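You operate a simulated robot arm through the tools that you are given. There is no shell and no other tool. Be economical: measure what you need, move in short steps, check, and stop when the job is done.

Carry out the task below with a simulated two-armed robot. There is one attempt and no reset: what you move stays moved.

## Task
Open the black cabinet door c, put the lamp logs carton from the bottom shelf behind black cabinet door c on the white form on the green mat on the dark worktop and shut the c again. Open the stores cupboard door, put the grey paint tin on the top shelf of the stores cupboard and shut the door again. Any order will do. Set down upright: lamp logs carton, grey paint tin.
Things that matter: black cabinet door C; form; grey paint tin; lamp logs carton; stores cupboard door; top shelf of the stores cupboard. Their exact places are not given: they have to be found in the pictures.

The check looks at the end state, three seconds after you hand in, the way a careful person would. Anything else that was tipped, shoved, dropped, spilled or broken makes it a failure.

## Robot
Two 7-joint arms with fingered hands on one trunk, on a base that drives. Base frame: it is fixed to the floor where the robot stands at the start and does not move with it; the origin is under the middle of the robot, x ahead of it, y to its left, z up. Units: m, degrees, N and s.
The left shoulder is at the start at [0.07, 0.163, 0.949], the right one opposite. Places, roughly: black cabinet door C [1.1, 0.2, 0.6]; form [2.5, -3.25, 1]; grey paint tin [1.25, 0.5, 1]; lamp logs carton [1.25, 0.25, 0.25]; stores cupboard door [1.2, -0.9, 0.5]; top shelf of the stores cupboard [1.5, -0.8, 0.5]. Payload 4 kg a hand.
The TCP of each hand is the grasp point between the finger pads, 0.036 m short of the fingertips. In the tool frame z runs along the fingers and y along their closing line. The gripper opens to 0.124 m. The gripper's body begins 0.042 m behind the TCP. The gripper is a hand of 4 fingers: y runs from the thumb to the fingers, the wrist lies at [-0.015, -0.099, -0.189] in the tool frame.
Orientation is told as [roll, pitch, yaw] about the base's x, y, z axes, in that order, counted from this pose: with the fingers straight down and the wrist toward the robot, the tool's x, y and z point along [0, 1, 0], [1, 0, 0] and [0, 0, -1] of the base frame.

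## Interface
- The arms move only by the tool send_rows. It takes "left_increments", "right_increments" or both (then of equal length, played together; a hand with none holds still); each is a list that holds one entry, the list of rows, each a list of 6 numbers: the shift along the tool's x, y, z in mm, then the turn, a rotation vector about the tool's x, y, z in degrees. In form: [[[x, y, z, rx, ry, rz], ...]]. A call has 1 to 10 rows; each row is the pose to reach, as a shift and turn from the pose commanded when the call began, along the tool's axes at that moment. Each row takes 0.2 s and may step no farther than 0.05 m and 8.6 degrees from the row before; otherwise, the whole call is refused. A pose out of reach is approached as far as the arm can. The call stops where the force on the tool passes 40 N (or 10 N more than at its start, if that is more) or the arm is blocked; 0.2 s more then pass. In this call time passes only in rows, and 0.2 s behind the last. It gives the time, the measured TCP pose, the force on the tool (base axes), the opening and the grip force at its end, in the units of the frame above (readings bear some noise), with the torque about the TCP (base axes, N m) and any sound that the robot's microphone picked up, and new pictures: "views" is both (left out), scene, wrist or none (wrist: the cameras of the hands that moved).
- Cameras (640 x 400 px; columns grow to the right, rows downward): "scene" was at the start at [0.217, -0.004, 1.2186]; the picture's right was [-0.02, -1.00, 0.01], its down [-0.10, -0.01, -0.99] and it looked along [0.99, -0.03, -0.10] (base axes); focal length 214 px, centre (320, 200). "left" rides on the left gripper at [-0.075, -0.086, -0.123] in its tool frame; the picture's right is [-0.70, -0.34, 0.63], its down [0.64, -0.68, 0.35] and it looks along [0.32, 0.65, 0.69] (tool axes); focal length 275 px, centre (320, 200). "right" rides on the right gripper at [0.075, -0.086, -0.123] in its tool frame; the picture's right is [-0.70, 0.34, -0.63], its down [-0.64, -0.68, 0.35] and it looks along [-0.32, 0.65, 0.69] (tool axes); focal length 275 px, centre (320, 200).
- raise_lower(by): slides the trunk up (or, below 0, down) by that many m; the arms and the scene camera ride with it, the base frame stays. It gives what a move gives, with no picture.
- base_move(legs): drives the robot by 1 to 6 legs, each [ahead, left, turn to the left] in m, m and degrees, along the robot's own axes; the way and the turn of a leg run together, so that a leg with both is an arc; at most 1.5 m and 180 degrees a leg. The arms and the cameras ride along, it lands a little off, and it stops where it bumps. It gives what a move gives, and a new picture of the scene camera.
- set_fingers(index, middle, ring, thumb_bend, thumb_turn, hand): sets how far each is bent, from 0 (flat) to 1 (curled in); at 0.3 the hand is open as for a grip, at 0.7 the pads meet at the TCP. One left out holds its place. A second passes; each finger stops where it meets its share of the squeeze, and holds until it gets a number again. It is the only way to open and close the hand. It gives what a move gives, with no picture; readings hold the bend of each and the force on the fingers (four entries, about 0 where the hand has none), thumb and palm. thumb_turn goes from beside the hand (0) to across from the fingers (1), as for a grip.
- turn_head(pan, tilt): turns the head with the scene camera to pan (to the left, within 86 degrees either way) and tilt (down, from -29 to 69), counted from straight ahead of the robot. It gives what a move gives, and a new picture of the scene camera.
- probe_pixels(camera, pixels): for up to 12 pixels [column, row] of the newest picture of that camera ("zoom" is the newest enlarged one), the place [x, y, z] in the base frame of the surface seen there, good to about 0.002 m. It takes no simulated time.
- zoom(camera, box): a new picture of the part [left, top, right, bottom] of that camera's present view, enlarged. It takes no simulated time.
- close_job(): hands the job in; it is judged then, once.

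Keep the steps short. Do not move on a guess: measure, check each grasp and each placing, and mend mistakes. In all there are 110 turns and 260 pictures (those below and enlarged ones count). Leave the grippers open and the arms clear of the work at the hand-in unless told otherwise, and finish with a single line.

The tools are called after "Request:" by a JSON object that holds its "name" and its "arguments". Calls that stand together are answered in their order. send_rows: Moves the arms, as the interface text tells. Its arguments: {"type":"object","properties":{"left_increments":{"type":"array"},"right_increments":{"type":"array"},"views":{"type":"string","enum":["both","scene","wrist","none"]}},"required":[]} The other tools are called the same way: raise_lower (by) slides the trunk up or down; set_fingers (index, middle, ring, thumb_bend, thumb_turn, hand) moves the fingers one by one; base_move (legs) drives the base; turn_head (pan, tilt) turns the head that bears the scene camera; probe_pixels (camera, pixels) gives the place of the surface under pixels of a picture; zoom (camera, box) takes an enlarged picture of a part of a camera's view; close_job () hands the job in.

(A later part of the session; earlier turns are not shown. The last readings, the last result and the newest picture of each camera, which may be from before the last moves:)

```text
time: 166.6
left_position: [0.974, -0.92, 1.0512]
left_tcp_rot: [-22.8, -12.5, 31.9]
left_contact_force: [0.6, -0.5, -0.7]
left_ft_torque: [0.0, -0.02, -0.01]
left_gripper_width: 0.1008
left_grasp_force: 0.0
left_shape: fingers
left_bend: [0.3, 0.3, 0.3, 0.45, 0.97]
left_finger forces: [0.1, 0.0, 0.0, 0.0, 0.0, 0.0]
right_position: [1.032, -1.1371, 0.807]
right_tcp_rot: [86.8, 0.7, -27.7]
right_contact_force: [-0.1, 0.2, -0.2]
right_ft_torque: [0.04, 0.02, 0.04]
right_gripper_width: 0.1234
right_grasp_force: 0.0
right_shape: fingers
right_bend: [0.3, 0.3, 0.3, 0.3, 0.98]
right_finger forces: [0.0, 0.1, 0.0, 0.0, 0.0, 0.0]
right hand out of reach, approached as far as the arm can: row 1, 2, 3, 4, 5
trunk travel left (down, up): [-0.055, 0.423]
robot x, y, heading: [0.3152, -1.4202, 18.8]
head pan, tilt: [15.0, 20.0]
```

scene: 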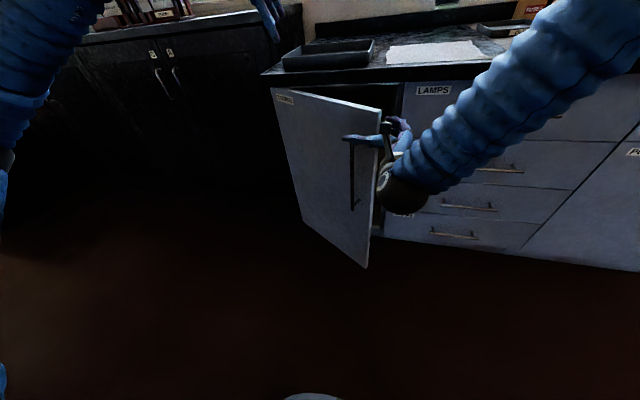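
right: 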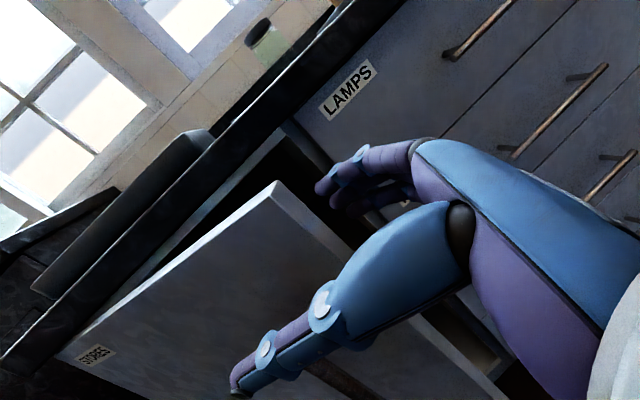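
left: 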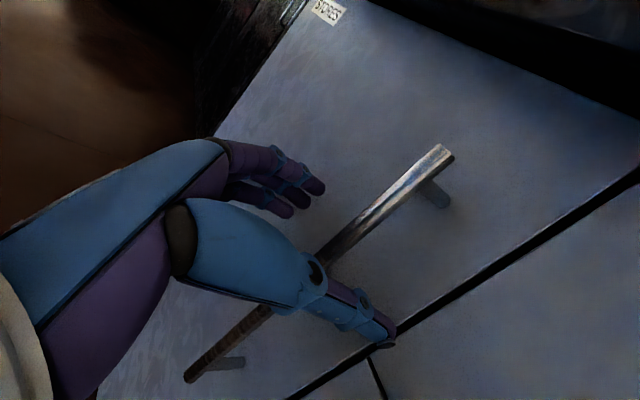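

The door's edge is caged: fingers inside, thumb outside. I'll close loosely and pull with the base along the arc.

Request:
{"name": "set_fingers", "arguments": {"hand": "right", "index": 0.55, "middle": 0.55, "ring": 0.55, "thumb_bend": 0.58}}

Request:
{"name": "base_move", "arguments": {"legs": [[-0.133, 0.127, 0]]}}

```text
time: 167.6
left_position: [0.9727, -0.9193, 1.0513]
left_tcp_rot: [-22.9, -12.4, 31.9]
left_contact_force: [0.1, -0.2, -0.2]
left_ft_torque: [0.01, 0.0, 0.0]
left_gripper_width: 0.1008
left_grasp_force: 0.0
left_shape: fingers
left_bend: [0.3, 0.3, 0.3, 0.45, 0.97]
left_finger forces: [0.0, 0.0, 0.0, 0.1, 0.1, 0.0]
right_position: [1.032, -1.1374, 0.8072]
right_tcp_rot: [86.7, 0.7, -27.7]
right_contact_force: [0.2, -0.7, 0.7]
right_ft_torque: [0.0, -0.03, -0.01]
right_gripper_width: 0.044
right_grasp_force: 0.0
right_shape: fingers
right_bend: [0.55, 0.55, 0.55, 0.57, 0.98]
right_finger forces: [0.1, 0.1, 0.1, 0.1, 0.0, 0.0]
trunk travel left (down, up): [-0.055, 0.423]
robot x, y, heading: [0.3127, -1.4154, 18.7]
head pan, tilt: [15.0, 20.0]
```

```text
time: 169.1
left_position: [0.8065, -0.8417, 1.0517]
left_tcp_rot: [-22.9, -12.5, 31.9]
left_contact_force: [0.5, 0.5, 0.1]
left_ft_torque: [-0.02, -0.02, 0.0]
left_gripper_width: 0.1009
left_grasp_force: 0.1
left_shape: fingers
left_bend: [0.3, 0.3, 0.3, 0.45, 0.97]
left_finger forces: [0.0, 0.0, 0.1, 0.0, 0.0, 0.1]
right_position: [0.8663, -1.0605, 0.8071]
right_tcp_rot: [86.8, 0.6, -27.8]
right_contact_force: [-0.2, 0.2, 0.6]
right_ft_torque: [-0.01, 0.02, -0.02]
right_gripper_width: 0.0444
right_grasp_force: 0.3
right_shape: fingers
right_bend: [0.55, 0.55, 0.55, 0.57, 0.97]
right_finger forces: [0.1, 0.1, 0.0, 0.0, 0.0, 0.1]
trunk travel left (down, up): [-0.055, 0.423]
robot x, y, heading: [0.1486, -1.3395, 18.7]
head pan, tilt: [15.0, 20.0]
```

scene: 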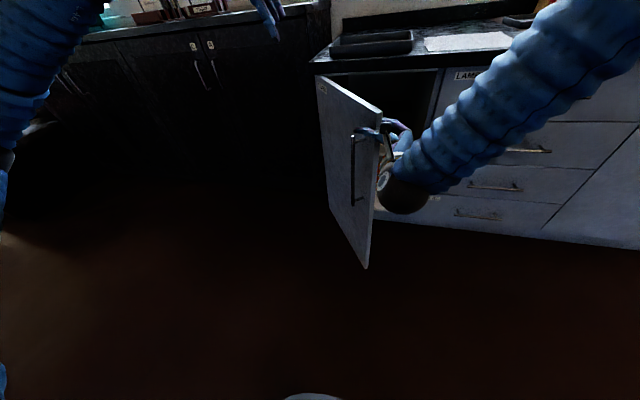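

About 55° open. I'll turn the hand 18° with the door and continue.

Request:
{"name": "send_rows", "arguments": {"right_increments": [[[0, 0, 0, -6, 0, 0], [0, 0, 0, -12, 0, 0], [0, 0, 0, -18, 0, 0]]], "views": "none"}}

Request:
{"name": "base_move", "arguments": {"legs": [[-0.072, 0.178, 0]]}}

```text
time: 169.9
left_position: [0.8084, -0.8412, 1.0504]
left_tcp_rot: [-22.9, -12.4, 31.9]
left_contact_force: [0.3, -0.3, 0.2]
left_ft_torque: [0.0, 0.01, 0.0]
left_gripper_width: 0.1006
left_grasp_force: 0.1
left_shape: fingers
left_bend: [0.3, 0.3, 0.3, 0.45, 0.97]
left_finger forces: [0.0, 0.1, 0.0, 0.0, 0.1, 0.0]
right_position: [0.8665, -1.059, 0.8064]
right_tcp_rot: [86.8, -0.4, -45.8]
right_contact_force: [0.2, -0.7, -0.1]
right_ft_torque: [0.0, 0.0, 0.02]
right_gripper_width: 0.0437
right_grasp_force: 0.0
right_shape: fingers
right_bend: [0.55, 0.55, 0.55, 0.57, 0.97]
right_finger forces: [0.0, 0.0, 0.0, 0.1, 0.1, 0.1]
trunk travel left (down, up): [-0.055, 0.423]
robot x, y, heading: [0.1525, -1.3397, 18.6]
head pan, tilt: [15.0, 20.0]
```

```text
time: 171.5
left_position: [0.6779, -0.6923, 1.0509]
left_tcp_rot: [-22.9, -12.5, 32.1]
left_contact_force: [0.0, 0.1, 0.0]
left_ft_torque: [0.0, -0.01, 0.0]
left_gripper_width: 0.1008
left_grasp_force: 0.1
left_shape: fingers
left_bend: [0.3, 0.3, 0.3, 0.45, 0.97]
left_finger forces: [0.0, 0.1, 0.0, 0.0, 0.0, 0.0]
right_position: [0.7379, -0.9101, 0.8067]
right_tcp_rot: [86.7, -0.3, -45.7]
right_contact_force: [-0.3, -0.4, 0.7]
right_ft_torque: [0.01, 0.0, 0.01]
right_gripper_width: 0.0439
right_grasp_force: 0.0
right_shape: fingers
right_bend: [0.55, 0.55, 0.55, 0.57, 0.97]
right_finger forces: [0.0, 0.0, 0.0, 0.0, 0.1, 0.1]
trunk travel left (down, up): [-0.055, 0.423]
robot x, y, heading: [0.022, -1.1925, 18.6]
head pan, tilt: [15.0, 20.0]
```

scene: 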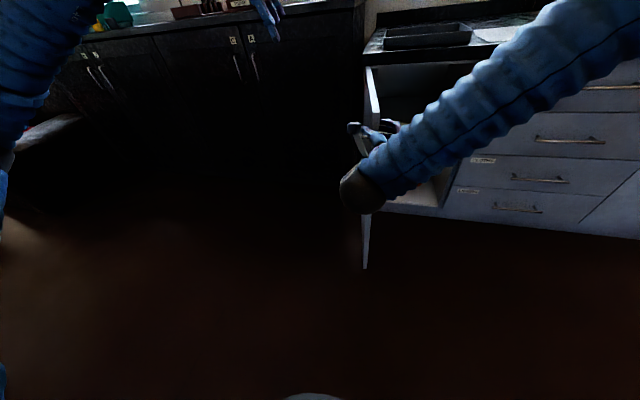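

About 80°. One more turn and step, to about 105°.

Request:
{"name": "send_rows", "arguments": {"right_increments": [[[0, 0, 0, -6, 0, 0], [0, 0, 0, -12, 0, 0], [0, 0, 0, -18, 0, 0]]], "views": "none"}}

Request:
{"name": "base_move", "arguments": {"legs": [[0.011, 0.187, 0]]}}

```text
time: 172.3
left_position: [0.6795, -0.6912, 1.0506]
left_tcp_rot: [-22.9, -12.4, 32.0]
left_contact_force: [0.8, -1.1, -0.2]
left_ft_torque: [0.03, 0.01, 0.0]
left_gripper_width: 0.101
left_grasp_force: 0.1
left_shape: fingers
left_bend: [0.3, 0.3, 0.3, 0.45, 0.97]
left_finger forces: [0.0, 0.0, 0.1, 0.1, 0.0, 0.0]
right_position: [0.738, -0.9099, 0.8065]
right_tcp_rot: [86.9, -1.4, -63.7]
right_contact_force: [0.1, 0.2, -0.4]
right_ft_torque: [-0.02, 0.02, -0.03]
right_gripper_width: 0.0436
right_grasp_force: 0.1
right_shape: fingers
right_bend: [0.55, 0.55, 0.55, 0.57, 0.97]
right_finger forces: [0.0, 0.0, 0.1, 0.0, 0.0, 0.0]
trunk travel left (down, up): [-0.055, 0.423]
robot x, y, heading: [0.0228, -1.1942, 19.1]
head pan, tilt: [15.0, 20.0]
```

```text
time: 173.8
left_position: [0.6356, -0.5389, 1.0513]
left_tcp_rot: [-22.8, -12.5, 32.0]
left_contact_force: [-0.2, 0.2, -0.5]
left_ft_torque: [-0.01, 0.02, -0.01]
left_gripper_width: 0.1008
left_grasp_force: 0.1
left_shape: fingers
left_bend: [0.3, 0.3, 0.3, 0.45, 0.97]
left_finger forces: [0.0, 0.0, 0.0, 0.0, 0.1, 0.0]
right_position: [0.6947, -0.761, 0.8071]
right_tcp_rot: [86.9, -1.5, -64.4]
right_contact_force: [-2.9, -14.6, 1.4]
right_ft_torque: [-0.13, -0.04, -0.72]
right_gripper_width: 0.0542
right_grasp_force: 7.2
right_shape: fingers
right_bend: [0.49, 0.5, 0.51, 0.57, 0.97]
right_finger forces: [5.1, 4.5, 4.4, 0.0, 0.1, 0.1]
trunk travel left (down, up): [-0.055, 0.423]
robot x, y, heading: [-0.019, -1.0405, 18.9]
head pan, tilt: [15.0, 20.0]
stopped in leg 1: the force on the tool passed its limit at 50 N (the readings are from after the stop); the commanded pose is now the measured one
```

scene: 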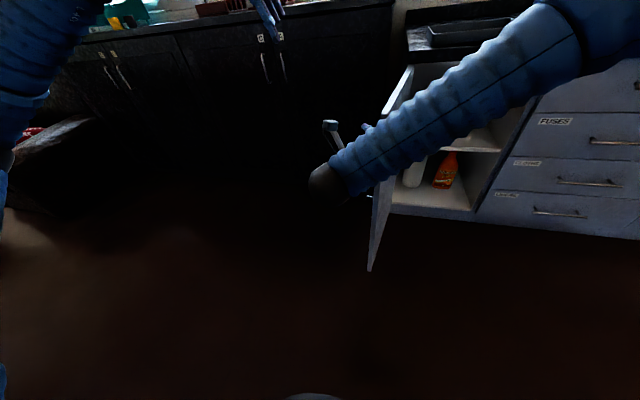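

The door is at its stop, about 100° open. I'll release, back away and look at the shelves.

Request:
{"name": "set_fingers", "arguments": {"hand": "right", "index": 0.3, "middle": 0.3, "ring": 0.3, "thumb_bend": 0.3}}

Request:
{"name": "base_move", "arguments": {"legs": [[-0.2, -0.02, 0], [0, -0.35, 0]]}}

Request:
{"name": "turn_head", "arguments": {"pan": 10, "tilt": 15}}

Request:
{"name": "zoom", "arguments": {"camera": "scene", "box": [240, 90, 480, 240]}}

```text
time: 174.8
left_position: [0.6355, -0.5377, 1.0511]
left_tcp_rot: [-22.9, -12.4, 32.1]
left_contact_force: [0.0, 0.3, 0.0]
left_ft_torque: [0.0, -0.01, 0.0]
left_gripper_width: 0.1011
left_grasp_force: 0.1
left_shape: fingers
left_bend: [0.3, 0.3, 0.3, 0.45, 0.97]
left_finger forces: [0.1, 0.1, 0.0, 0.0, 0.0, 0.0]
right_position: [0.6965, -0.7579, 0.8064]
right_tcp_rot: [86.9, -1.6, -64.1]
right_contact_force: [0.4, -0.6, -0.7]
right_ft_torque: [0.02, -0.02, 0.0]
right_gripper_width: 0.1229
right_grasp_force: 0.0
right_shape: fingers
right_bend: [0.3, 0.3, 0.3, 0.3, 0.97]
right_finger forces: [0.0, 0.0, 0.0, 0.1, 0.1, 0.1]
trunk travel left (down, up): [-0.055, 0.423]
robot x, y, heading: [-0.021, -1.0373, 18.9]
head pan, tilt: [15.0, 20.0]
```

```text
time: 178.2
left_position: [0.5689, -0.9543, 1.0516]
left_tcp_rot: [-22.8, -12.5, 31.7]
left_contact_force: [-0.4, -0.6, -0.6]
left_ft_torque: [0.04, 0.01, -0.02]
left_gripper_width: 0.1009
left_grasp_force: 0.0
left_shape: fingers
left_bend: [0.3, 0.3, 0.3, 0.45, 0.97]
left_finger forces: [0.1, 0.1, 0.1, 0.1, 0.0, 0.1]
right_position: [0.6285, -1.1769, 0.8063]
right_tcp_rot: [87.0, -1.5, -64.6]
right_contact_force: [-0.1, -0.8, -0.2]
right_ft_torque: [0.0, -0.04, 0.05]
right_gripper_width: 0.1228
right_grasp_force: 0.0
right_shape: fingers
right_bend: [0.3, 0.3, 0.3, 0.3, 0.97]
right_finger forces: [0.0, 0.1, 0.0, 0.0, 0.0, 0.1]
trunk travel left (down, up): [-0.055, 0.423]
robot x, y, heading: [-0.0885, -1.4551, 18.6]
head pan, tilt: [15.0, 20.0]
```

scene: 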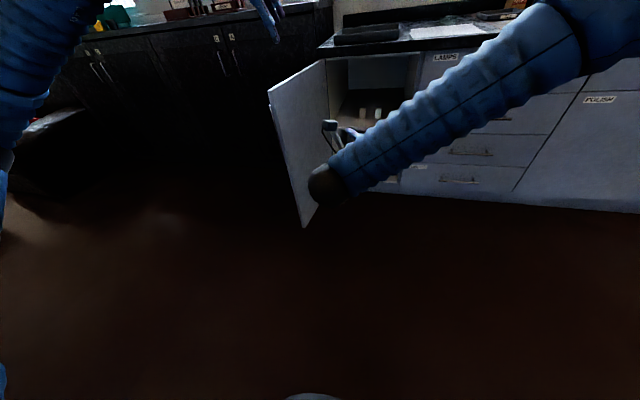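

```text
time: 178.9
left_position: [0.5702, -0.9556, 1.0517]
left_tcp_rot: [-22.9, -12.4, 31.7]
left_contact_force: [-1.0, 0.0, 0.3]
left_ft_torque: [-0.01, -0.05, 0.0]
left_gripper_width: 0.101
left_grasp_force: 0.0
left_shape: fingers
left_bend: [0.3, 0.3, 0.3, 0.45, 0.97]
left_finger forces: [0.0, 0.0, 0.0, 0.0, 0.0, 0.1]
right_position: [0.6296, -1.1761, 0.8059]
right_tcp_rot: [86.9, -1.5, -64.6]
right_contact_force: [-0.5, 0.7, -0.4]
right_ft_torque: [0.01, 0.0, 0.01]
right_gripper_width: 0.1232
right_grasp_force: 0.1
right_shape: fingers
right_bend: [0.3, 0.3, 0.3, 0.3, 0.97]
right_finger forces: [0.1, 0.1, 0.1, 0.0, 0.1, 0.0]
trunk travel left (down, up): [-0.055, 0.423]
robot x, y, heading: [-0.0882, -1.4541, 18.4]
head pan, tilt: [10.0, 15.0]
```

scene: 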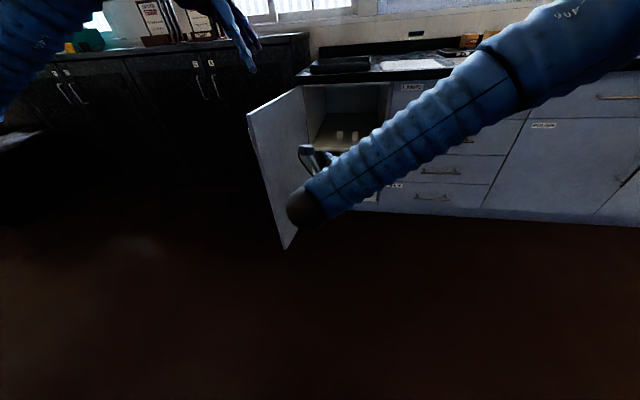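

```text
2.67 times, centred on (360, 165) of scene
```

zoom: 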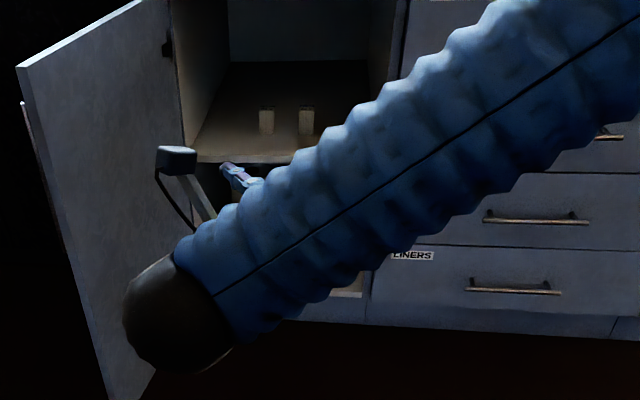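

The top shelf holds two small pieces. I'll probe the shelf, its contents and the walls.

Request:
{"name": "probe_pixels", "arguments": {"camera": "zoom", "pixels": [[240, 155], [230, 140], [260, 75], [266, 112], [266, 128], [306, 112], [306, 128], [340, 100], [185, 120], [350, 75], [205, 165], [300, 20]]}}

```text
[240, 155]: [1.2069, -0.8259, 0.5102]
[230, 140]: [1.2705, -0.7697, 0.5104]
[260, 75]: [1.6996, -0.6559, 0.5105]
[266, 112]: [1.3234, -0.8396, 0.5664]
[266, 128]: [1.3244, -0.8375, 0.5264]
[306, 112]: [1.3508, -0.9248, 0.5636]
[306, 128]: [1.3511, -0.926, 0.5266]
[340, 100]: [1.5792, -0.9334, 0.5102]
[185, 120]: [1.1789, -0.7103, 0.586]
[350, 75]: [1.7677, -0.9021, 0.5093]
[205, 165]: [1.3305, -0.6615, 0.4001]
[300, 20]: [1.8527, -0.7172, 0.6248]
```

The top shelf is at z 0.510. Its front 0.1 m is free; two small blocks stand behind, at (1.32,−0.84) and (1.35,−0.93). Now fetch the tin: pitch the right hand 15° down, move it to the right, raise the trunk and drive left.

Request:
{"name": "send_rows", "arguments": {"right_increments": [[[0, 40, 0, -1.9, -3.75, 0], [0, 80, 0, -3.8, -7.5, 0], [0, 120, 0, -5.7, -11.25, 0], [0, 150, 0, -7.6, -15, 0]]], "views": "none"}}

Request:
{"name": "raise_lower", "arguments": {"by": 0.35}}

Request:
{"name": "base_move", "arguments": {"legs": [[0, 1.0, 0], [0.25, 0.55, 0]]}}

Request:
{"name": "turn_head", "arguments": {"pan": 0, "tilt": 20}}

```text
time: 179.9
left_position: [0.5701, -0.9541, 1.0504]
left_tcp_rot: [-23.0, -12.6, 31.7]
left_contact_force: [0.1, 0.2, -0.1]
left_ft_torque: [0.02, 0.0, 0.03]
left_gripper_width: 0.1009
left_grasp_force: 0.0
left_shape: fingers
left_bend: [0.3, 0.3, 0.3, 0.45, 0.97]
left_finger forces: [0.0, 0.0, 0.0, 0.0, 0.0, 0.0]
right_position: [0.6917, -1.3081, 0.8115]
right_tcp_rot: [72.2, -3.0, -71.9]
right_contact_force: [0.1, 0.4, -0.1]
right_ft_torque: [0.0, 0.03, -0.01]
right_gripper_width: 0.1229
right_grasp_force: 0.0
right_shape: fingers
right_bend: [0.3, 0.3, 0.3, 0.3, 0.97]
right_finger forces: [0.1, 0.0, 0.0, 0.0, 0.0, 0.0]
trunk travel left (down, up): [-0.055, 0.423]
robot x, y, heading: [-0.0858, -1.4531, 18.8]
head pan, tilt: [10.0, 15.0]
```

```text
time: 183.3
left_position: [0.57, -0.9538, 1.4003]
left_tcp_rot: [-22.9, -12.5, 31.7]
left_contact_force: [-0.2, -0.9, -0.5]
left_ft_torque: [0.02, 0.0, -0.02]
left_gripper_width: 0.1009
left_grasp_force: 0.0
left_shape: fingers
left_bend: [0.3, 0.3, 0.3, 0.45, 0.97]
left_finger forces: [0.0, 0.0, 0.1, 0.0, 0.0, 0.0]
right_position: [0.6931, -1.3113, 1.1609]
right_tcp_rot: [72.1, -2.7, -72.0]
right_contact_force: [0.6, -0.1, 1.0]
right_ft_torque: [0.01, 0.02, 0.03]
right_gripper_width: 0.1231
right_grasp_force: 0.0
right_shape: fingers
right_bend: [0.3, 0.3, 0.3, 0.3, 0.97]
right_finger forces: [0.0, 0.1, 0.0, 0.0, 0.1, 0.1]
trunk travel left (down, up): [-0.405, 0.073]
robot x, y, heading: [-0.0903, -1.4506, 18.4]
head pan, tilt: [10.0, 15.0]
```

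```text
time: 191.5
left_position: [0.275, 0.6171, 1.4023]
left_tcp_rot: [-23.0, -12.4, 33.3]
left_contact_force: [-0.1, 0.8, -0.6]
left_ft_torque: [-0.01, 0.01, -0.01]
left_gripper_width: 0.1007
left_grasp_force: 0.1
left_shape: fingers
left_bend: [0.3, 0.3, 0.3, 0.45, 0.97]
left_finger forces: [0.0, 0.0, 0.0, 0.1, 0.0, 0.1]
right_position: [0.4076, 0.2623, 1.1602]
right_tcp_rot: [72.0, -3.1, -70.4]
right_contact_force: [0.2, -0.1, -0.6]
right_ft_torque: [-0.04, 0.02, -0.03]
right_gripper_width: 0.1232
right_grasp_force: 0.1
right_shape: fingers
right_bend: [0.3, 0.3, 0.3, 0.3, 0.97]
right_finger forces: [0.0, 0.1, 0.1, 0.0, 0.1, 0.1]
trunk travel left (down, up): [-0.405, 0.073]
robot x, y, heading: [-0.373, 0.1014, 20.3]
head pan, tilt: [10.0, 15.0]
```

scene: 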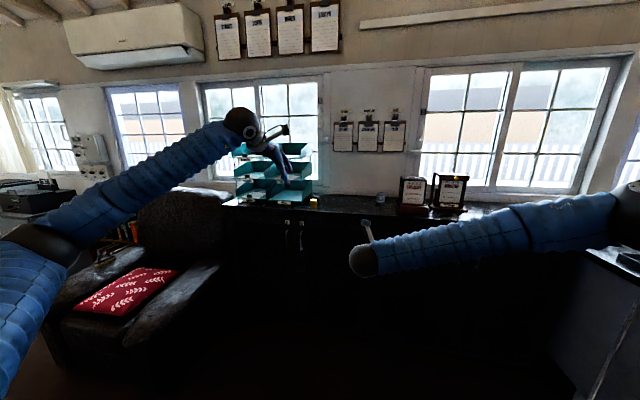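

```text
time: 192.2
left_position: [0.2742, 0.6166, 1.4005]
left_tcp_rot: [-22.9, -12.5, 33.3]
left_contact_force: [0.0, 0.0, -0.6]
left_ft_torque: [0.03, -0.01, 0.0]
left_gripper_width: 0.101
left_grasp_force: 0.1
left_shape: fingers
left_bend: [0.3, 0.3, 0.3, 0.45, 0.97]
left_finger forces: [0.0, 0.1, 0.1, 0.1, 0.0, 0.0]
right_position: [0.4071, 0.262, 1.1601]
right_tcp_rot: [72.1, -3.0, -70.5]
right_contact_force: [-0.2, 0.1, 0.6]
right_ft_torque: [0.03, 0.01, 0.0]
right_gripper_width: 0.1231
right_grasp_force: 0.1
right_shape: fingers
right_bend: [0.3, 0.3, 0.3, 0.3, 0.97]
right_finger forces: [0.0, 0.0, 0.0, 0.0, 0.1, 0.0]
trunk travel left (down, up): [-0.405, 0.073]
robot x, y, heading: [-0.3696, 0.0997, 20.1]
head pan, tilt: [0.0, 20.0]
```

scene: 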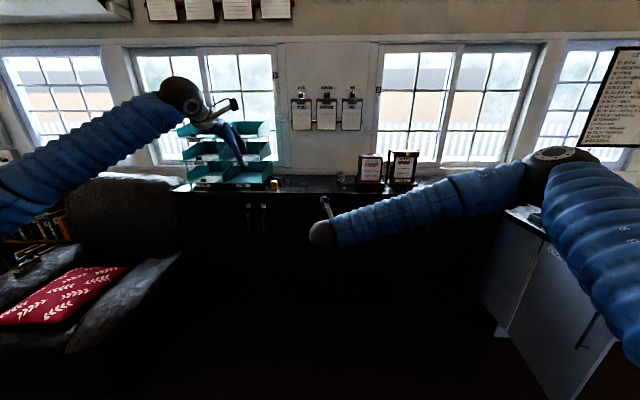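

The tin is at about (341,180). Zoom and measure.

Request:
{"name": "zoom", "arguments": {"camera": "scene", "box": [300, 145, 430, 215]}}

```text
4.92 times, centred on (365, 180) of scene
```

zoom: 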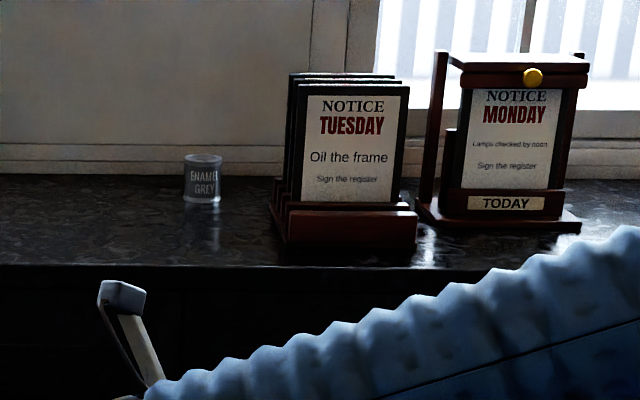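

Request:
{"name": "probe_pixels", "arguments": {"camera": "zoom", "pixels": [[202, 165], [202, 185], [202, 199], [188, 180], [216, 180], [202, 157], [272, 215], [290, 240], [290, 90], [202, 212], [202, 250], [130, 220]]}}

```text
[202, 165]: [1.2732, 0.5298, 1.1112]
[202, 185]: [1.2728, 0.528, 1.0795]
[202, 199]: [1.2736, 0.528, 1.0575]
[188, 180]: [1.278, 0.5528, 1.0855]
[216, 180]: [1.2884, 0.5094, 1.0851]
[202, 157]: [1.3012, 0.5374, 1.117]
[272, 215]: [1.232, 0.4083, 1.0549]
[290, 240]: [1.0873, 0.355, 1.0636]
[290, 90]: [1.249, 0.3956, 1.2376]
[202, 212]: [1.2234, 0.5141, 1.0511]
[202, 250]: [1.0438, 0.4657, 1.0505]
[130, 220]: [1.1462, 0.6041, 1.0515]
```

The tin is centred near (1.300,0.538), z 1.051–1.118, about 58 mm wide. The notice stand is 0.116 m to its right. I'll pull the left hand in, away from the teal organiser, and level the right hand to 8° pitch.

Request:
{"name": "send_rows", "arguments": {"left_increments": [[[-35, -28, -10, 0, 0, 0], [-70, -56, -20, 0, 0, 0], [-105, -84, -30, 0, 0, 0], [-140, -112, -40, 0, 0, 0], [-165, -130, -50, 0, 0, 0]]], "right_increments": [[[0, 0, 0, 0, 3, 0], [0, 0, 0, 0, 6, 0], [0, 0, 0, 0, 10, 0], [0, 0, 0, 0, 10, 0], [0, 0, 0, 0, 10, 0]]], "views": "none"}}

Request:
{"name": "base_move", "arguments": {"legs": [[0.6, 0.06, 0]]}}

```text
time: 193.4
left_position: [0.2198, 0.4202, 1.4787]
left_tcp_rot: [-22.9, -12.4, 33.3]
left_contact_force: [-0.5, 0.1, 0.8]
left_ft_torque: [0.03, 0.01, 0.0]
left_gripper_width: 0.1011
left_grasp_force: 0.1
left_shape: fingers
left_bend: [0.3, 0.3, 0.3, 0.45, 0.97]
left_finger forces: [0.0, 0.0, 0.0, 0.1, 0.1, 0.0]
right_position: [0.4081, 0.2594, 1.1607]
right_tcp_rot: [82.1, -2.8, -70.3]
right_contact_force: [-0.2, 0.4, -0.5]
right_ft_torque: [0.04, 0.0, 0.0]
right_gripper_width: 0.1231
right_grasp_force: 0.0
right_shape: fingers
right_bend: [0.3, 0.3, 0.3, 0.3, 0.97]
right_finger forces: [0.0, 0.0, 0.0, 0.0, 0.0, 0.0]
trunk travel left (down, up): [-0.405, 0.073]
robot x, y, heading: [-0.3699, 0.102, 20.1]
head pan, tilt: [0.0, 20.0]
```

```text
time: 196.8
left_position: [0.7567, 0.6971, 1.4787]
left_tcp_rot: [-22.9, -12.5, 34.1]
left_contact_force: [-0.3, 0.4, 0.1]
left_ft_torque: [0.0, -0.02, 0.0]
left_gripper_width: 0.1007
left_grasp_force: 0.1
left_shape: fingers
left_bend: [0.3, 0.3, 0.3, 0.45, 0.97]
left_finger forces: [0.1, 0.1, 0.0, 0.1, 0.1, 0.0]
right_position: [0.947, 0.5393, 1.1622]
right_tcp_rot: [82.1, -3.1, -69.6]
right_contact_force: [-0.2, 0.0, -0.8]
right_ft_torque: [0.01, 0.0, 0.01]
right_gripper_width: 0.1232
right_grasp_force: 0.0
right_shape: fingers
right_bend: [0.3, 0.3, 0.3, 0.3, 0.97]
right_finger forces: [0.1, 0.0, 0.0, 0.0, 0.0, 0.1]
trunk travel left (down, up): [-0.405, 0.073]
robot x, y, heading: [0.1683, 0.3676, 20.8]
head pan, tilt: [0.0, 20.0]
```

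scene: 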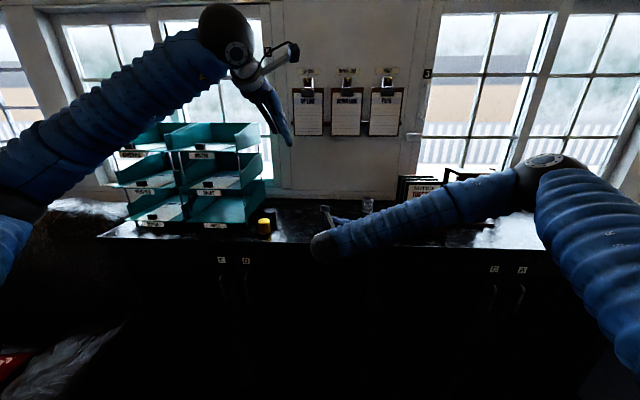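

I'll check where the right forearm and elbow are, relative to the notices.

Request:
{"name": "probe_pixels", "arguments": {"camera": "scene", "pixels": [[325, 250], [380, 240], [430, 222], [480, 200], [515, 185], [550, 165], [600, 230], [367, 205], [430, 190], [470, 175]]}}

```text
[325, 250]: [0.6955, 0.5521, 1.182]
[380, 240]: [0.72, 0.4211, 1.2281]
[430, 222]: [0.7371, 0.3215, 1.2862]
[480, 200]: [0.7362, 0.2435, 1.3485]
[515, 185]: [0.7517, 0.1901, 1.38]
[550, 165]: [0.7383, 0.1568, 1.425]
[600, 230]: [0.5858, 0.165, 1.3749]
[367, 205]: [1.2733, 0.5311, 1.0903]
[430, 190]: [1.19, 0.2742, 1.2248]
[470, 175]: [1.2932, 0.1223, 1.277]
```

The forearm would meet the notice if I drove in like this. I'll work at full arm extension instead, yawing the hand 12° right so the wrist stays to the left.

Request:
{"name": "base_move", "arguments": {"legs": [[0.08, 0.08, 0]]}}

Request:
{"name": "send_rows", "arguments": {"right_increments": [[[3, 35, 22, -2.4, 0, 0], [6, 70, 45, -4.8, 0, 0], [9, 105, 67, -7.2, 0, 0], [12, 140, 90, -9.6, 0, 0], [15, 173, 111, -12, 0, 0]]], "views": "both"}}

```text
time: 198.1
left_position: [0.8046, 0.8021, 1.4803]
left_tcp_rot: [-22.8, -12.4, 34.0]
left_contact_force: [0.3, 0.4, 1.2]
left_ft_torque: [0.0, 0.0, -0.02]
left_gripper_width: 0.1008
left_grasp_force: 0.1
left_shape: fingers
left_bend: [0.3, 0.3, 0.3, 0.45, 0.97]
left_finger forces: [0.1, 0.0, 0.1, 0.0, 0.0, 0.1]
right_position: [0.9945, 0.6454, 1.1603]
right_tcp_rot: [82.1, -3.0, -69.7]
right_contact_force: [-0.4, 0.1, 0.7]
right_ft_torque: [0.01, 0.03, 0.01]
right_gripper_width: 0.1234
right_grasp_force: 0.1
right_shape: fingers
right_bend: [0.3, 0.3, 0.3, 0.3, 0.97]
right_finger forces: [0.1, 0.1, 0.1, 0.1, 0.1, 0.0]
trunk travel left (down, up): [-0.405, 0.073]
robot x, y, heading: [0.2176, 0.4742, 20.8]
head pan, tilt: [0.0, 20.0]
```

scene: 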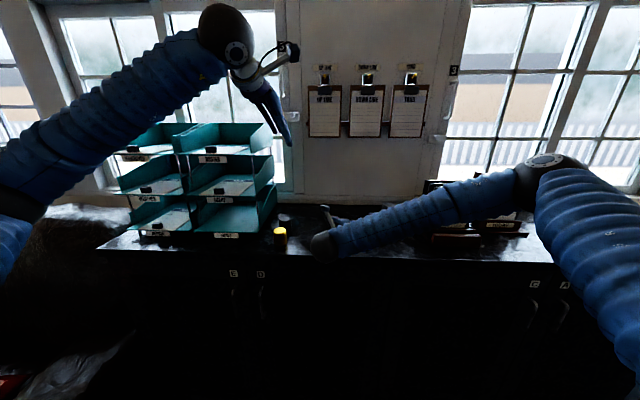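

```text
time: 199.3
left_position: [0.8051, 0.801, 1.4786]
left_tcp_rot: [-22.8, -12.4, 34.1]
left_contact_force: [0.7, 0.1, 0.1]
left_ft_torque: [0.0, -0.03, -0.01]
left_gripper_width: 0.101
left_grasp_force: 0.0
left_shape: fingers
left_bend: [0.3, 0.3, 0.3, 0.45, 0.97]
left_finger forces: [0.0, 0.0, 0.0, 0.1, 0.1, 0.0]
right_position: [1.1596, 0.5208, 1.17]
right_tcp_rot: [83.0, -4.5, -81.6]
right_contact_force: [0.1, 0.1, 0.0]
right_ft_torque: [-0.02, 0.02, 0.03]
right_gripper_width: 0.123
right_grasp_force: 0.0
right_shape: fingers
right_bend: [0.3, 0.3, 0.3, 0.3, 0.97]
right_finger forces: [0.0, 0.0, 0.2, 0.1, 0.1, 0.1]
trunk travel left (down, up): [-0.405, 0.073]
robot x, y, heading: [0.2126, 0.4752, 21.0]
head pan, tilt: [0.0, 20.0]
```

scene: 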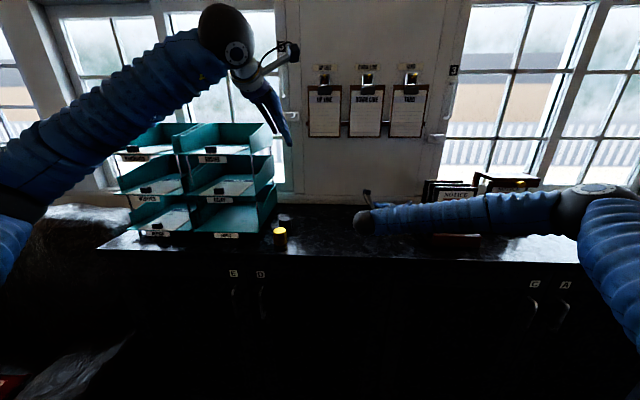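
right: 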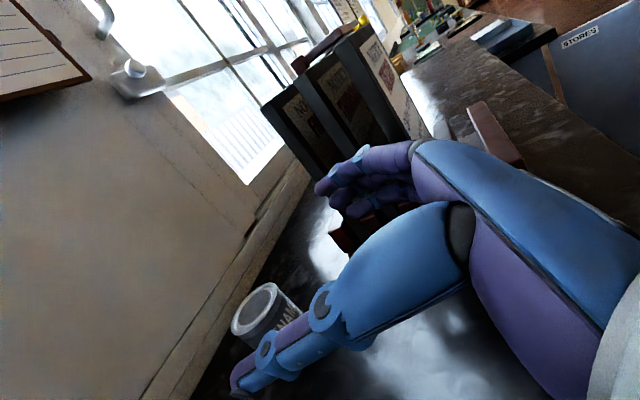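

I'll probe the forearm clearance and the tin from the wrist camera.

Request:
{"name": "probe_pixels", "arguments": {"camera": "scene", "pixels": [[365, 222], [400, 218], [440, 213], [490, 212], [540, 210], [590, 200], [460, 190], [520, 182]]}}

Request:
{"name": "probe_pixels", "arguments": {"camera": "right", "pixels": [[236, 325], [280, 287], [262, 312], [262, 330], [250, 300], [355, 200], [300, 120], [340, 240]]}}

```text
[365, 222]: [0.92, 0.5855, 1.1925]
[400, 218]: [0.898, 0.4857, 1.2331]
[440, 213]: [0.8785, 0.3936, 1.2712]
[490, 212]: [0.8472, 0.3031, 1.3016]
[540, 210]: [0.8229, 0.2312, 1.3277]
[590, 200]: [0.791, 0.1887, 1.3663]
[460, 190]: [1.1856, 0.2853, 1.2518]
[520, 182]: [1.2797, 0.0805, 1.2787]
```

```text
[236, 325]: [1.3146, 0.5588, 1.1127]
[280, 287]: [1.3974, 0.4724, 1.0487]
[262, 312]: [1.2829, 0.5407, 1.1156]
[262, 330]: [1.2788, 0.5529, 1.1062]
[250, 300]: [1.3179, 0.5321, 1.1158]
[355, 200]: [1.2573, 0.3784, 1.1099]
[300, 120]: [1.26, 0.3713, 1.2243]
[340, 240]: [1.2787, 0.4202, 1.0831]
```

Clear. I'll lower to z≈1.10 and advance over the tin.

Request:
{"name": "send_rows", "arguments": {"right_increments": [[[-26, 0, 8, 0, 0, 0], [-53, 0, 20, 0, 0, 0], [-53, 0, 55, 0, 0, 0], [-53, 0, 90, 0, 0, 0]]], "views": "both"}}

```text
time: 200.3
left_position: [0.8034, 0.8018, 1.4795]
left_tcp_rot: [-22.9, -12.4, 33.9]
left_contact_force: [0.9, 0.1, -0.1]
left_ft_torque: [-0.01, 0.01, 0.01]
left_gripper_width: 0.1009
left_grasp_force: 0.1
left_shape: fingers
left_bend: [0.3, 0.3, 0.3, 0.45, 0.97]
left_finger forces: [0.1, 0.0, 0.1, 0.0, 0.0, 0.0]
right_position: [1.2439, 0.5259, 1.1074]
right_tcp_rot: [82.9, -4.5, -81.6]
right_contact_force: [-0.1, 0.1, -0.7]
right_ft_torque: [0.03, -0.03, -0.01]
right_gripper_width: 0.1231
right_grasp_force: 0.0
right_shape: fingers
right_bend: [0.3, 0.3, 0.3, 0.3, 0.97]
right_finger forces: [0.0, 0.1, 0.0, 0.1, 0.0, 0.1]
trunk travel left (down, up): [-0.405, 0.073]
robot x, y, heading: [0.2148, 0.4761, 20.6]
head pan, tilt: [0.0, 20.0]
```

scene: 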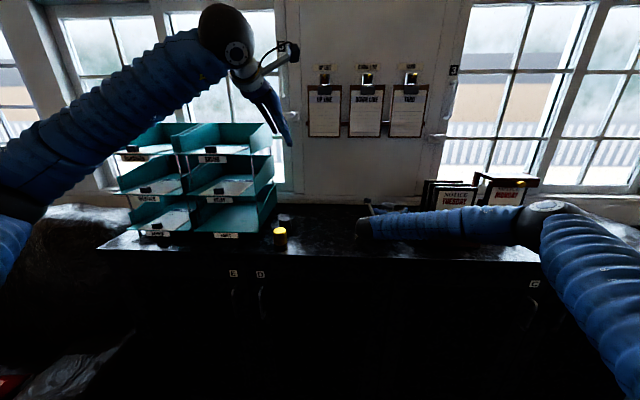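
right: 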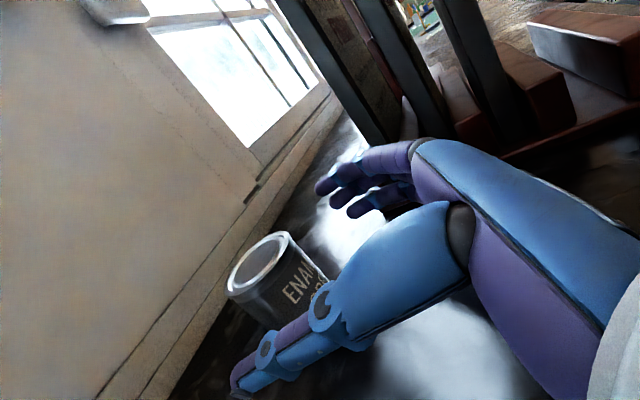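

Request:
{"name": "probe_pixels", "arguments": {"camera": "scene", "pixels": [[380, 226], [420, 222], [440, 218], [470, 218], [510, 225], [440, 207], [470, 206]]}}

Request:
{"name": "probe_pixels", "arguments": {"camera": "right", "pixels": [[232, 285], [285, 245], [262, 262], [290, 290], [270, 300], [320, 120], [390, 130]]}}

```text
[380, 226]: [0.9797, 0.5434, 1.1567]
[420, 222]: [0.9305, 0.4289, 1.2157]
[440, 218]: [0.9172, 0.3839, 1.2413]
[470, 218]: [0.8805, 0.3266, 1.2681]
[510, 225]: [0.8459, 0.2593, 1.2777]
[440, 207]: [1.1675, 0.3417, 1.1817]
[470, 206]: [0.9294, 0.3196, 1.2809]
```

```text
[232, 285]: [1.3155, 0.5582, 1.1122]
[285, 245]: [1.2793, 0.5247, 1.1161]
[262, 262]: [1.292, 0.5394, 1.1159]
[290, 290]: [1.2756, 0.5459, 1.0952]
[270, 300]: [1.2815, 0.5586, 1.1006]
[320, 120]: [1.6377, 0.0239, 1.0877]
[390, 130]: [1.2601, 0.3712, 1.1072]
```

The hand lines up with the tin. Advancing 54 mm.

Request:
{"name": "send_rows", "arguments": {"right_increments": [[[-2, 0, 25, 0, 0, 0], [-3, 0, 42, 0, 0, 0], [-3, 0, 54, 0, 0, 0]]], "views": "wrist"}}

```text
time: 201.1
left_position: [0.8035, 0.8018, 1.4783]
left_tcp_rot: [-22.8, -12.5, 34.0]
left_contact_force: [0.3, -1.0, -0.6]
left_ft_torque: [-0.01, 0.02, 0.01]
left_gripper_width: 0.101
left_grasp_force: 0.0
left_shape: fingers
left_bend: [0.3, 0.3, 0.3, 0.45, 0.97]
left_finger forces: [0.1, 0.0, 0.0, 0.0, 0.1, 0.1]
right_position: [1.2929, 0.5342, 1.0962]
right_tcp_rot: [82.9, -4.5, -81.7]
right_contact_force: [0.1, -1.4, -0.3]
right_ft_torque: [-0.03, 0.01, -0.01]
right_gripper_width: 0.1231
right_grasp_force: 0.1
right_shape: fingers
right_bend: [0.3, 0.3, 0.3, 0.3, 0.97]
right_finger forces: [0.1, 0.0, 0.1, 0.0, 0.1, 0.0]
trunk travel left (down, up): [-0.405, 0.073]
robot x, y, heading: [0.2181, 0.4768, 20.6]
head pan, tilt: [0.0, 20.0]
```

right: 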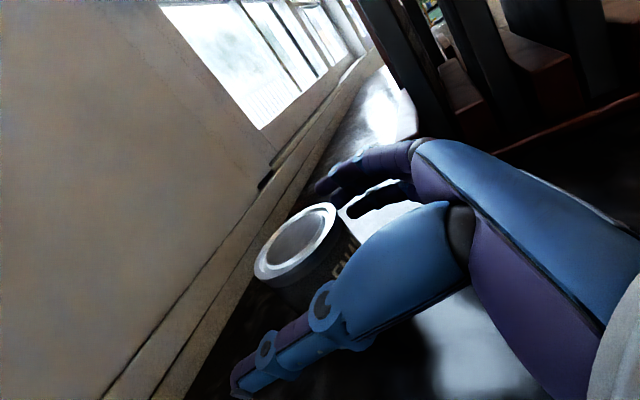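

The tin is between the thumb and fingers. Closing.

Request:
{"name": "set_fingers", "arguments": {"hand": "right", "index": 0.65, "middle": 0.65, "ring": 0.65, "thumb_bend": 0.65}}

Request:
{"name": "zoom", "arguments": {"camera": "right", "box": [160, 100, 480, 400]}}

```text
time: 202.1
left_position: [0.8037, 0.8004, 1.4789]
left_tcp_rot: [-22.8, -12.5, 34.1]
left_contact_force: [-1.3, 0.0, -0.1]
left_ft_torque: [-0.03, 0.01, 0.02]
left_gripper_width: 0.1008
left_grasp_force: 0.1
left_shape: fingers
left_bend: [0.3, 0.3, 0.3, 0.45, 0.97]
left_finger forces: [0.1, 0.0, 0.0, 0.0, 0.0, 0.0]
right_position: [1.2926, 0.5344, 1.0967]
right_tcp_rot: [82.9, -4.6, -81.8]
right_contact_force: [1.0, -0.2, -1.0]
right_ft_torque: [-0.11, -0.07, 0.0]
right_gripper_width: 0.0619
right_grasp_force: 29.1
right_shape: fingers
right_bend: [0.53, 0.57, 0.55, 0.54, 0.95]
right_finger forces: [12.9, 7.1, 8.9, 0.0, 28.9, 0.0]
trunk travel left (down, up): [-0.405, 0.073]
robot x, y, heading: [0.2172, 0.4737, 20.8]
head pan, tilt: [0.0, 20.0]
```

```text
1.33 times, centred on (320, 250) of right
```

zoom: 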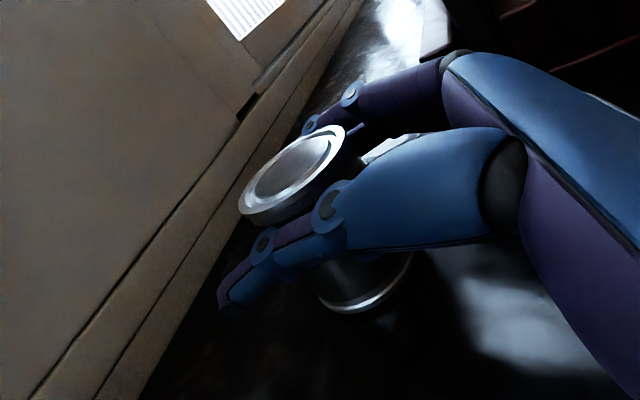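

Gripped at 29 N. Lifting with the trunk, then drawing the hand back.

Request:
{"name": "raise_lower", "arguments": {"by": 0.06}}

Request:
{"name": "send_rows", "arguments": {"right_increments": [[[0, 0, -40, 0, 0, 0], [0, 0, -80, 0, 0, 0], [0, 0, -120, 0, 0, 0], [0, 0, -160, 0, 0, 0]]], "views": "wrist"}}

```text
time: 203.1
left_position: [0.804, 0.8005, 1.5386]
left_tcp_rot: [-22.8, -12.5, 34.0]
left_contact_force: [-0.6, -0.2, -0.9]
left_ft_torque: [-0.03, 0.01, -0.01]
left_gripper_width: 0.101
left_grasp_force: 0.1
left_shape: fingers
left_bend: [0.3, 0.3, 0.3, 0.45, 0.97]
left_finger forces: [0.0, 0.1, 0.1, 0.0, 0.1, 0.1]
right_position: [1.2949, 0.5346, 1.1554]
right_tcp_rot: [82.9, -4.5, -81.8]
right_contact_force: [-0.2, 0.3, -4.0]
right_ft_torque: [-0.01, -0.01, 0.01]
right_gripper_width: 0.0619
right_grasp_force: 29.9
right_shape: fingers
right_bend: [0.53, 0.57, 0.56, 0.54, 0.95]
right_finger forces: [13.1, 7.4, 8.8, 0.0, 29.4, 0.0]
trunk travel left (down, up): [-0.465, 0.013]
robot x, y, heading: [0.2161, 0.4724, 20.8]
head pan, tilt: [0.0, 20.0]
```

```text
time: 204.1
left_position: [0.8031, 0.8005, 1.5394]
left_tcp_rot: [-22.9, -12.4, 34.1]
left_contact_force: [0.1, -0.5, -0.2]
left_ft_torque: [0.0, -0.02, 0.04]
left_gripper_width: 0.1008
left_grasp_force: 0.0
left_shape: fingers
left_bend: [0.3, 0.3, 0.3, 0.45, 0.97]
left_finger forces: [0.1, 0.1, 0.1, 0.0, 0.1, 0.1]
right_position: [1.1373, 0.5124, 1.1791]
right_tcp_rot: [82.9, -4.5, -81.6]
right_contact_force: [-1.1, 0.0, -2.4]
right_ft_torque: [0.01, 0.01, -0.01]
right_gripper_width: 0.0618
right_grasp_force: 29.4
right_shape: fingers
right_bend: [0.53, 0.57, 0.56, 0.54, 0.95]
right_finger forces: [13.0, 7.3, 8.9, 0.0, 29.4, 0.1]
trunk travel left (down, up): [-0.465, 0.013]
robot x, y, heading: [0.2165, 0.472, 20.7]
head pan, tilt: [0.0, 20.0]
```

right: 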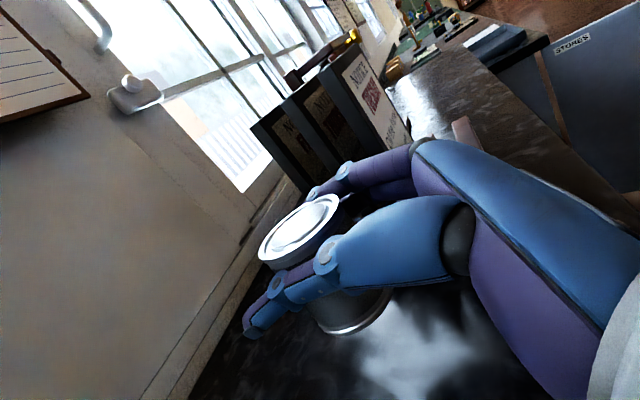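

The tin is secure (about 3 N). I'll back off, and travel right to the stores cupboard with the tin held above the open door's height.

Request:
{"name": "base_move", "arguments": {"legs": [[-0.7, 0, 0], [0, 0, -2.5], [0, -1.5, 0]]}}

Request:
{"name": "send_rows", "arguments": {"right_increments": [[[0, 10, -15, 4.4, 0, 0], [0, 20, -30, 8.8, 0, 0], [0, 30, -45, 13.2, 0, 0], [0, 40, -60, 17.6, 0, 0], [0, 50, -75, 22, 0, 0]]], "views": "scene"}}

```text
time: 215.3
left_position: [0.6274, -0.8829, 1.5401]
left_tcp_rot: [-22.9, -12.5, 31.8]
left_contact_force: [-0.9, 0.5, 0.4]
left_ft_torque: [-0.01, 0.01, -0.01]
left_gripper_width: 0.1008
left_grasp_force: 0.1
left_shape: fingers
left_bend: [0.3, 0.3, 0.3, 0.45, 0.97]
left_finger forces: [0.0, 0.0, 0.0, 0.0, 0.0, 0.0]
right_position: [0.9521, -1.1854, 1.1776]
right_tcp_rot: [82.9, -4.5, -83.8]
right_contact_force: [-0.1, 0.2, -2.1]
right_ft_torque: [-0.04, 0.03, -0.01]
right_gripper_width: 0.0618
right_grasp_force: 29.1
right_shape: fingers
right_bend: [0.53, 0.57, 0.56, 0.54, 0.95]
right_finger forces: [13.2, 7.3, 8.9, 0.1, 29.5, 0.0]
trunk travel left (down, up): [-0.465, 0.013]
robot x, y, heading: [0.0272, -1.1873, 18.6]
head pan, tilt: [0.0, 20.0]
```

scene: 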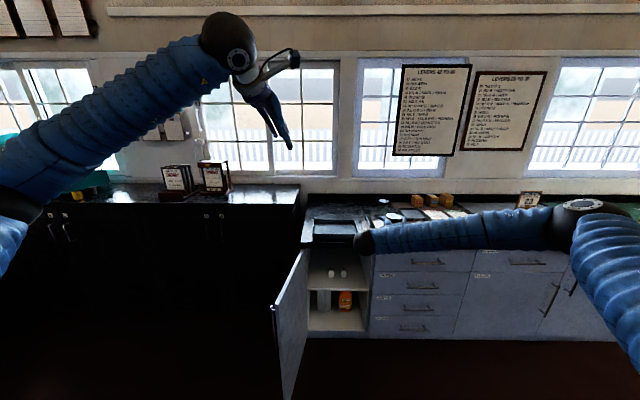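

```text
time: 216.5
left_position: [0.6278, -0.8827, 1.5392]
left_tcp_rot: [-23.0, -12.5, 31.8]
left_contact_force: [0.1, -0.7, 0.0]
left_ft_torque: [0.02, 0.0, 0.0]
left_gripper_width: 0.1008
left_grasp_force: 0.0
left_shape: fingers
left_bend: [0.3, 0.3, 0.3, 0.45, 0.97]
left_finger forces: [0.0, 0.0, 0.0, 0.0, 0.0, 0.0]
right_position: [0.8812, -1.2342, 1.1938]
right_tcp_rot: [81.4, -1.3, -62.5]
right_contact_force: [0.3, 0.8, -2.3]
right_ft_torque: [-0.01, 0.0, 0.05]
right_gripper_width: 0.0621
right_grasp_force: 29.4
right_shape: fingers
right_bend: [0.53, 0.57, 0.56, 0.54, 0.95]
right_finger forces: [12.9, 7.4, 8.9, 0.1, 29.0, 0.1]
right hand out of reach, approached as far as the arm can: row 5
trunk travel left (down, up): [-0.465, 0.013]
robot x, y, heading: [0.0297, -1.1857, 18.5]
head pan, tilt: [0.0, 20.0]
```

scene: 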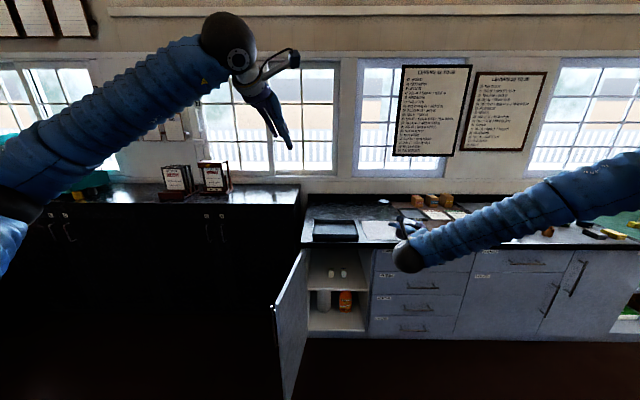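

I'll lower the trunk so the tin comes to shelf height.

Request:
{"name": "raise_lower", "arguments": {"by": -0.4}}

Request:
{"name": "raise_lower", "arguments": {"by": -0.06}}

Request:
{"name": "turn_head", "arguments": {"pan": -5, "tilt": 22}}

Request:
{"name": "zoom", "arguments": {"camera": "scene", "box": [240, 100, 480, 250]}}

Request:
{"name": "zoom", "arguments": {"camera": "right", "box": [0, 0, 640, 400]}}

```text
time: 220.3
left_position: [0.6278, -0.8839, 1.1396]
left_tcp_rot: [-22.9, -12.5, 31.8]
left_contact_force: [-0.5, 0.0, 0.7]
left_ft_torque: [0.03, -0.02, 0.0]
left_gripper_width: 0.1008
left_grasp_force: 0.1
left_shape: fingers
left_bend: [0.3, 0.3, 0.3, 0.45, 0.97]
left_finger forces: [0.0, 0.0, 0.1, 0.0, 0.0, 0.1]
right_position: [0.8836, -1.2327, 0.797]
right_tcp_rot: [81.6, -1.5, -62.4]
right_contact_force: [-1.0, -0.5, -1.6]
right_ft_torque: [0.01, 0.06, 0.0]
right_gripper_width: 0.0621
right_grasp_force: 28.3
right_shape: fingers
right_bend: [0.54, 0.57, 0.56, 0.54, 0.95]
right_finger forces: [13.0, 7.4, 8.6, 0.0, 28.8, 0.0]
trunk travel left (down, up): [-0.065, 0.413]
robot x, y, heading: [0.0294, -1.1873, 18.7]
head pan, tilt: [0.0, 20.0]
```

```text
time: 221.3
left_position: [0.6261, -0.8842, 1.0825]
left_tcp_rot: [-22.9, -12.7, 31.9]
left_contact_force: [0.0, 0.0, 1.3]
left_ft_torque: [-0.02, -0.02, -0.02]
left_gripper_width: 0.1009
left_grasp_force: 0.0
left_shape: fingers
left_bend: [0.3, 0.3, 0.3, 0.45, 0.97]
left_finger forces: [0.0, 0.0, 0.0, 0.1, 0.1, 0.0]
right_position: [0.8807, -1.2317, 0.7405]
right_tcp_rot: [81.7, -1.4, -62.3]
right_contact_force: [-0.6, 0.6, -1.7]
right_ft_torque: [-0.02, 0.07, 0.04]
right_gripper_width: 0.062
right_grasp_force: 28.7
right_shape: fingers
right_bend: [0.54, 0.57, 0.56, 0.54, 0.95]
right_finger forces: [12.9, 7.4, 8.7, 0.1, 28.7, 0.1]
trunk travel left (down, up): [-0.005, 0.473]
robot x, y, heading: [0.03, -1.1857, 18.3]
head pan, tilt: [0.0, 20.0]
```

```text
time: 222.0
left_position: [0.6292, -0.8826, 1.078]
left_tcp_rot: [-23.0, -12.3, 31.7]
left_contact_force: [0.1, 0.1, 0.5]
left_ft_torque: [-0.01, -0.01, 0.0]
left_gripper_width: 0.1009
left_grasp_force: 0.1
left_shape: fingers
left_bend: [0.3, 0.3, 0.3, 0.45, 0.97]
left_finger forces: [0.1, 0.0, 0.1, 0.0, 0.0, 0.1]
right_position: [0.8834, -1.2328, 0.7359]
right_tcp_rot: [81.5, -1.4, -62.3]
right_contact_force: [0.0, 0.1, -2.4]
right_ft_torque: [-0.02, -0.01, 0.01]
right_gripper_width: 0.0622
right_grasp_force: 28.7
right_shape: fingers
right_bend: [0.54, 0.57, 0.56, 0.54, 0.95]
right_finger forces: [12.9, 7.4, 8.6, 0.1, 28.7, 0.1]
trunk travel left (down, up): [-0.005, 0.473]
robot x, y, heading: [0.0282, -1.1884, 18.6]
head pan, tilt: [-5.0, 22.0]
```

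scene: 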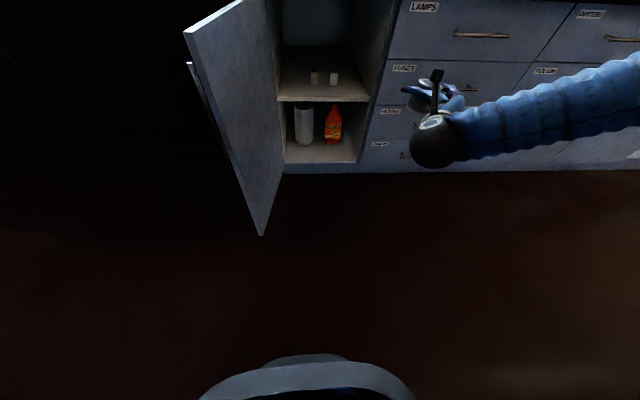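

```text
2.67 times, centred on (360, 175) of scene
```

zoom: 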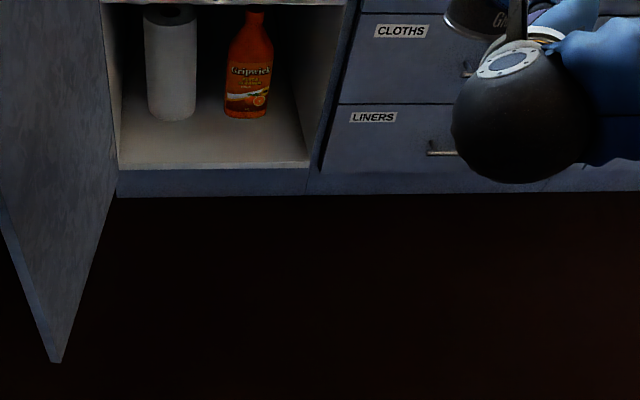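

```text
1.00 times, centred on (320, 200) of right (not enlarged: the box is as wide or as high as the picture)
```

zoom: 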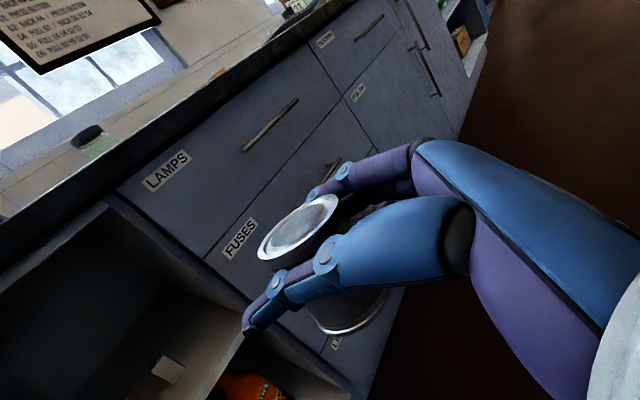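

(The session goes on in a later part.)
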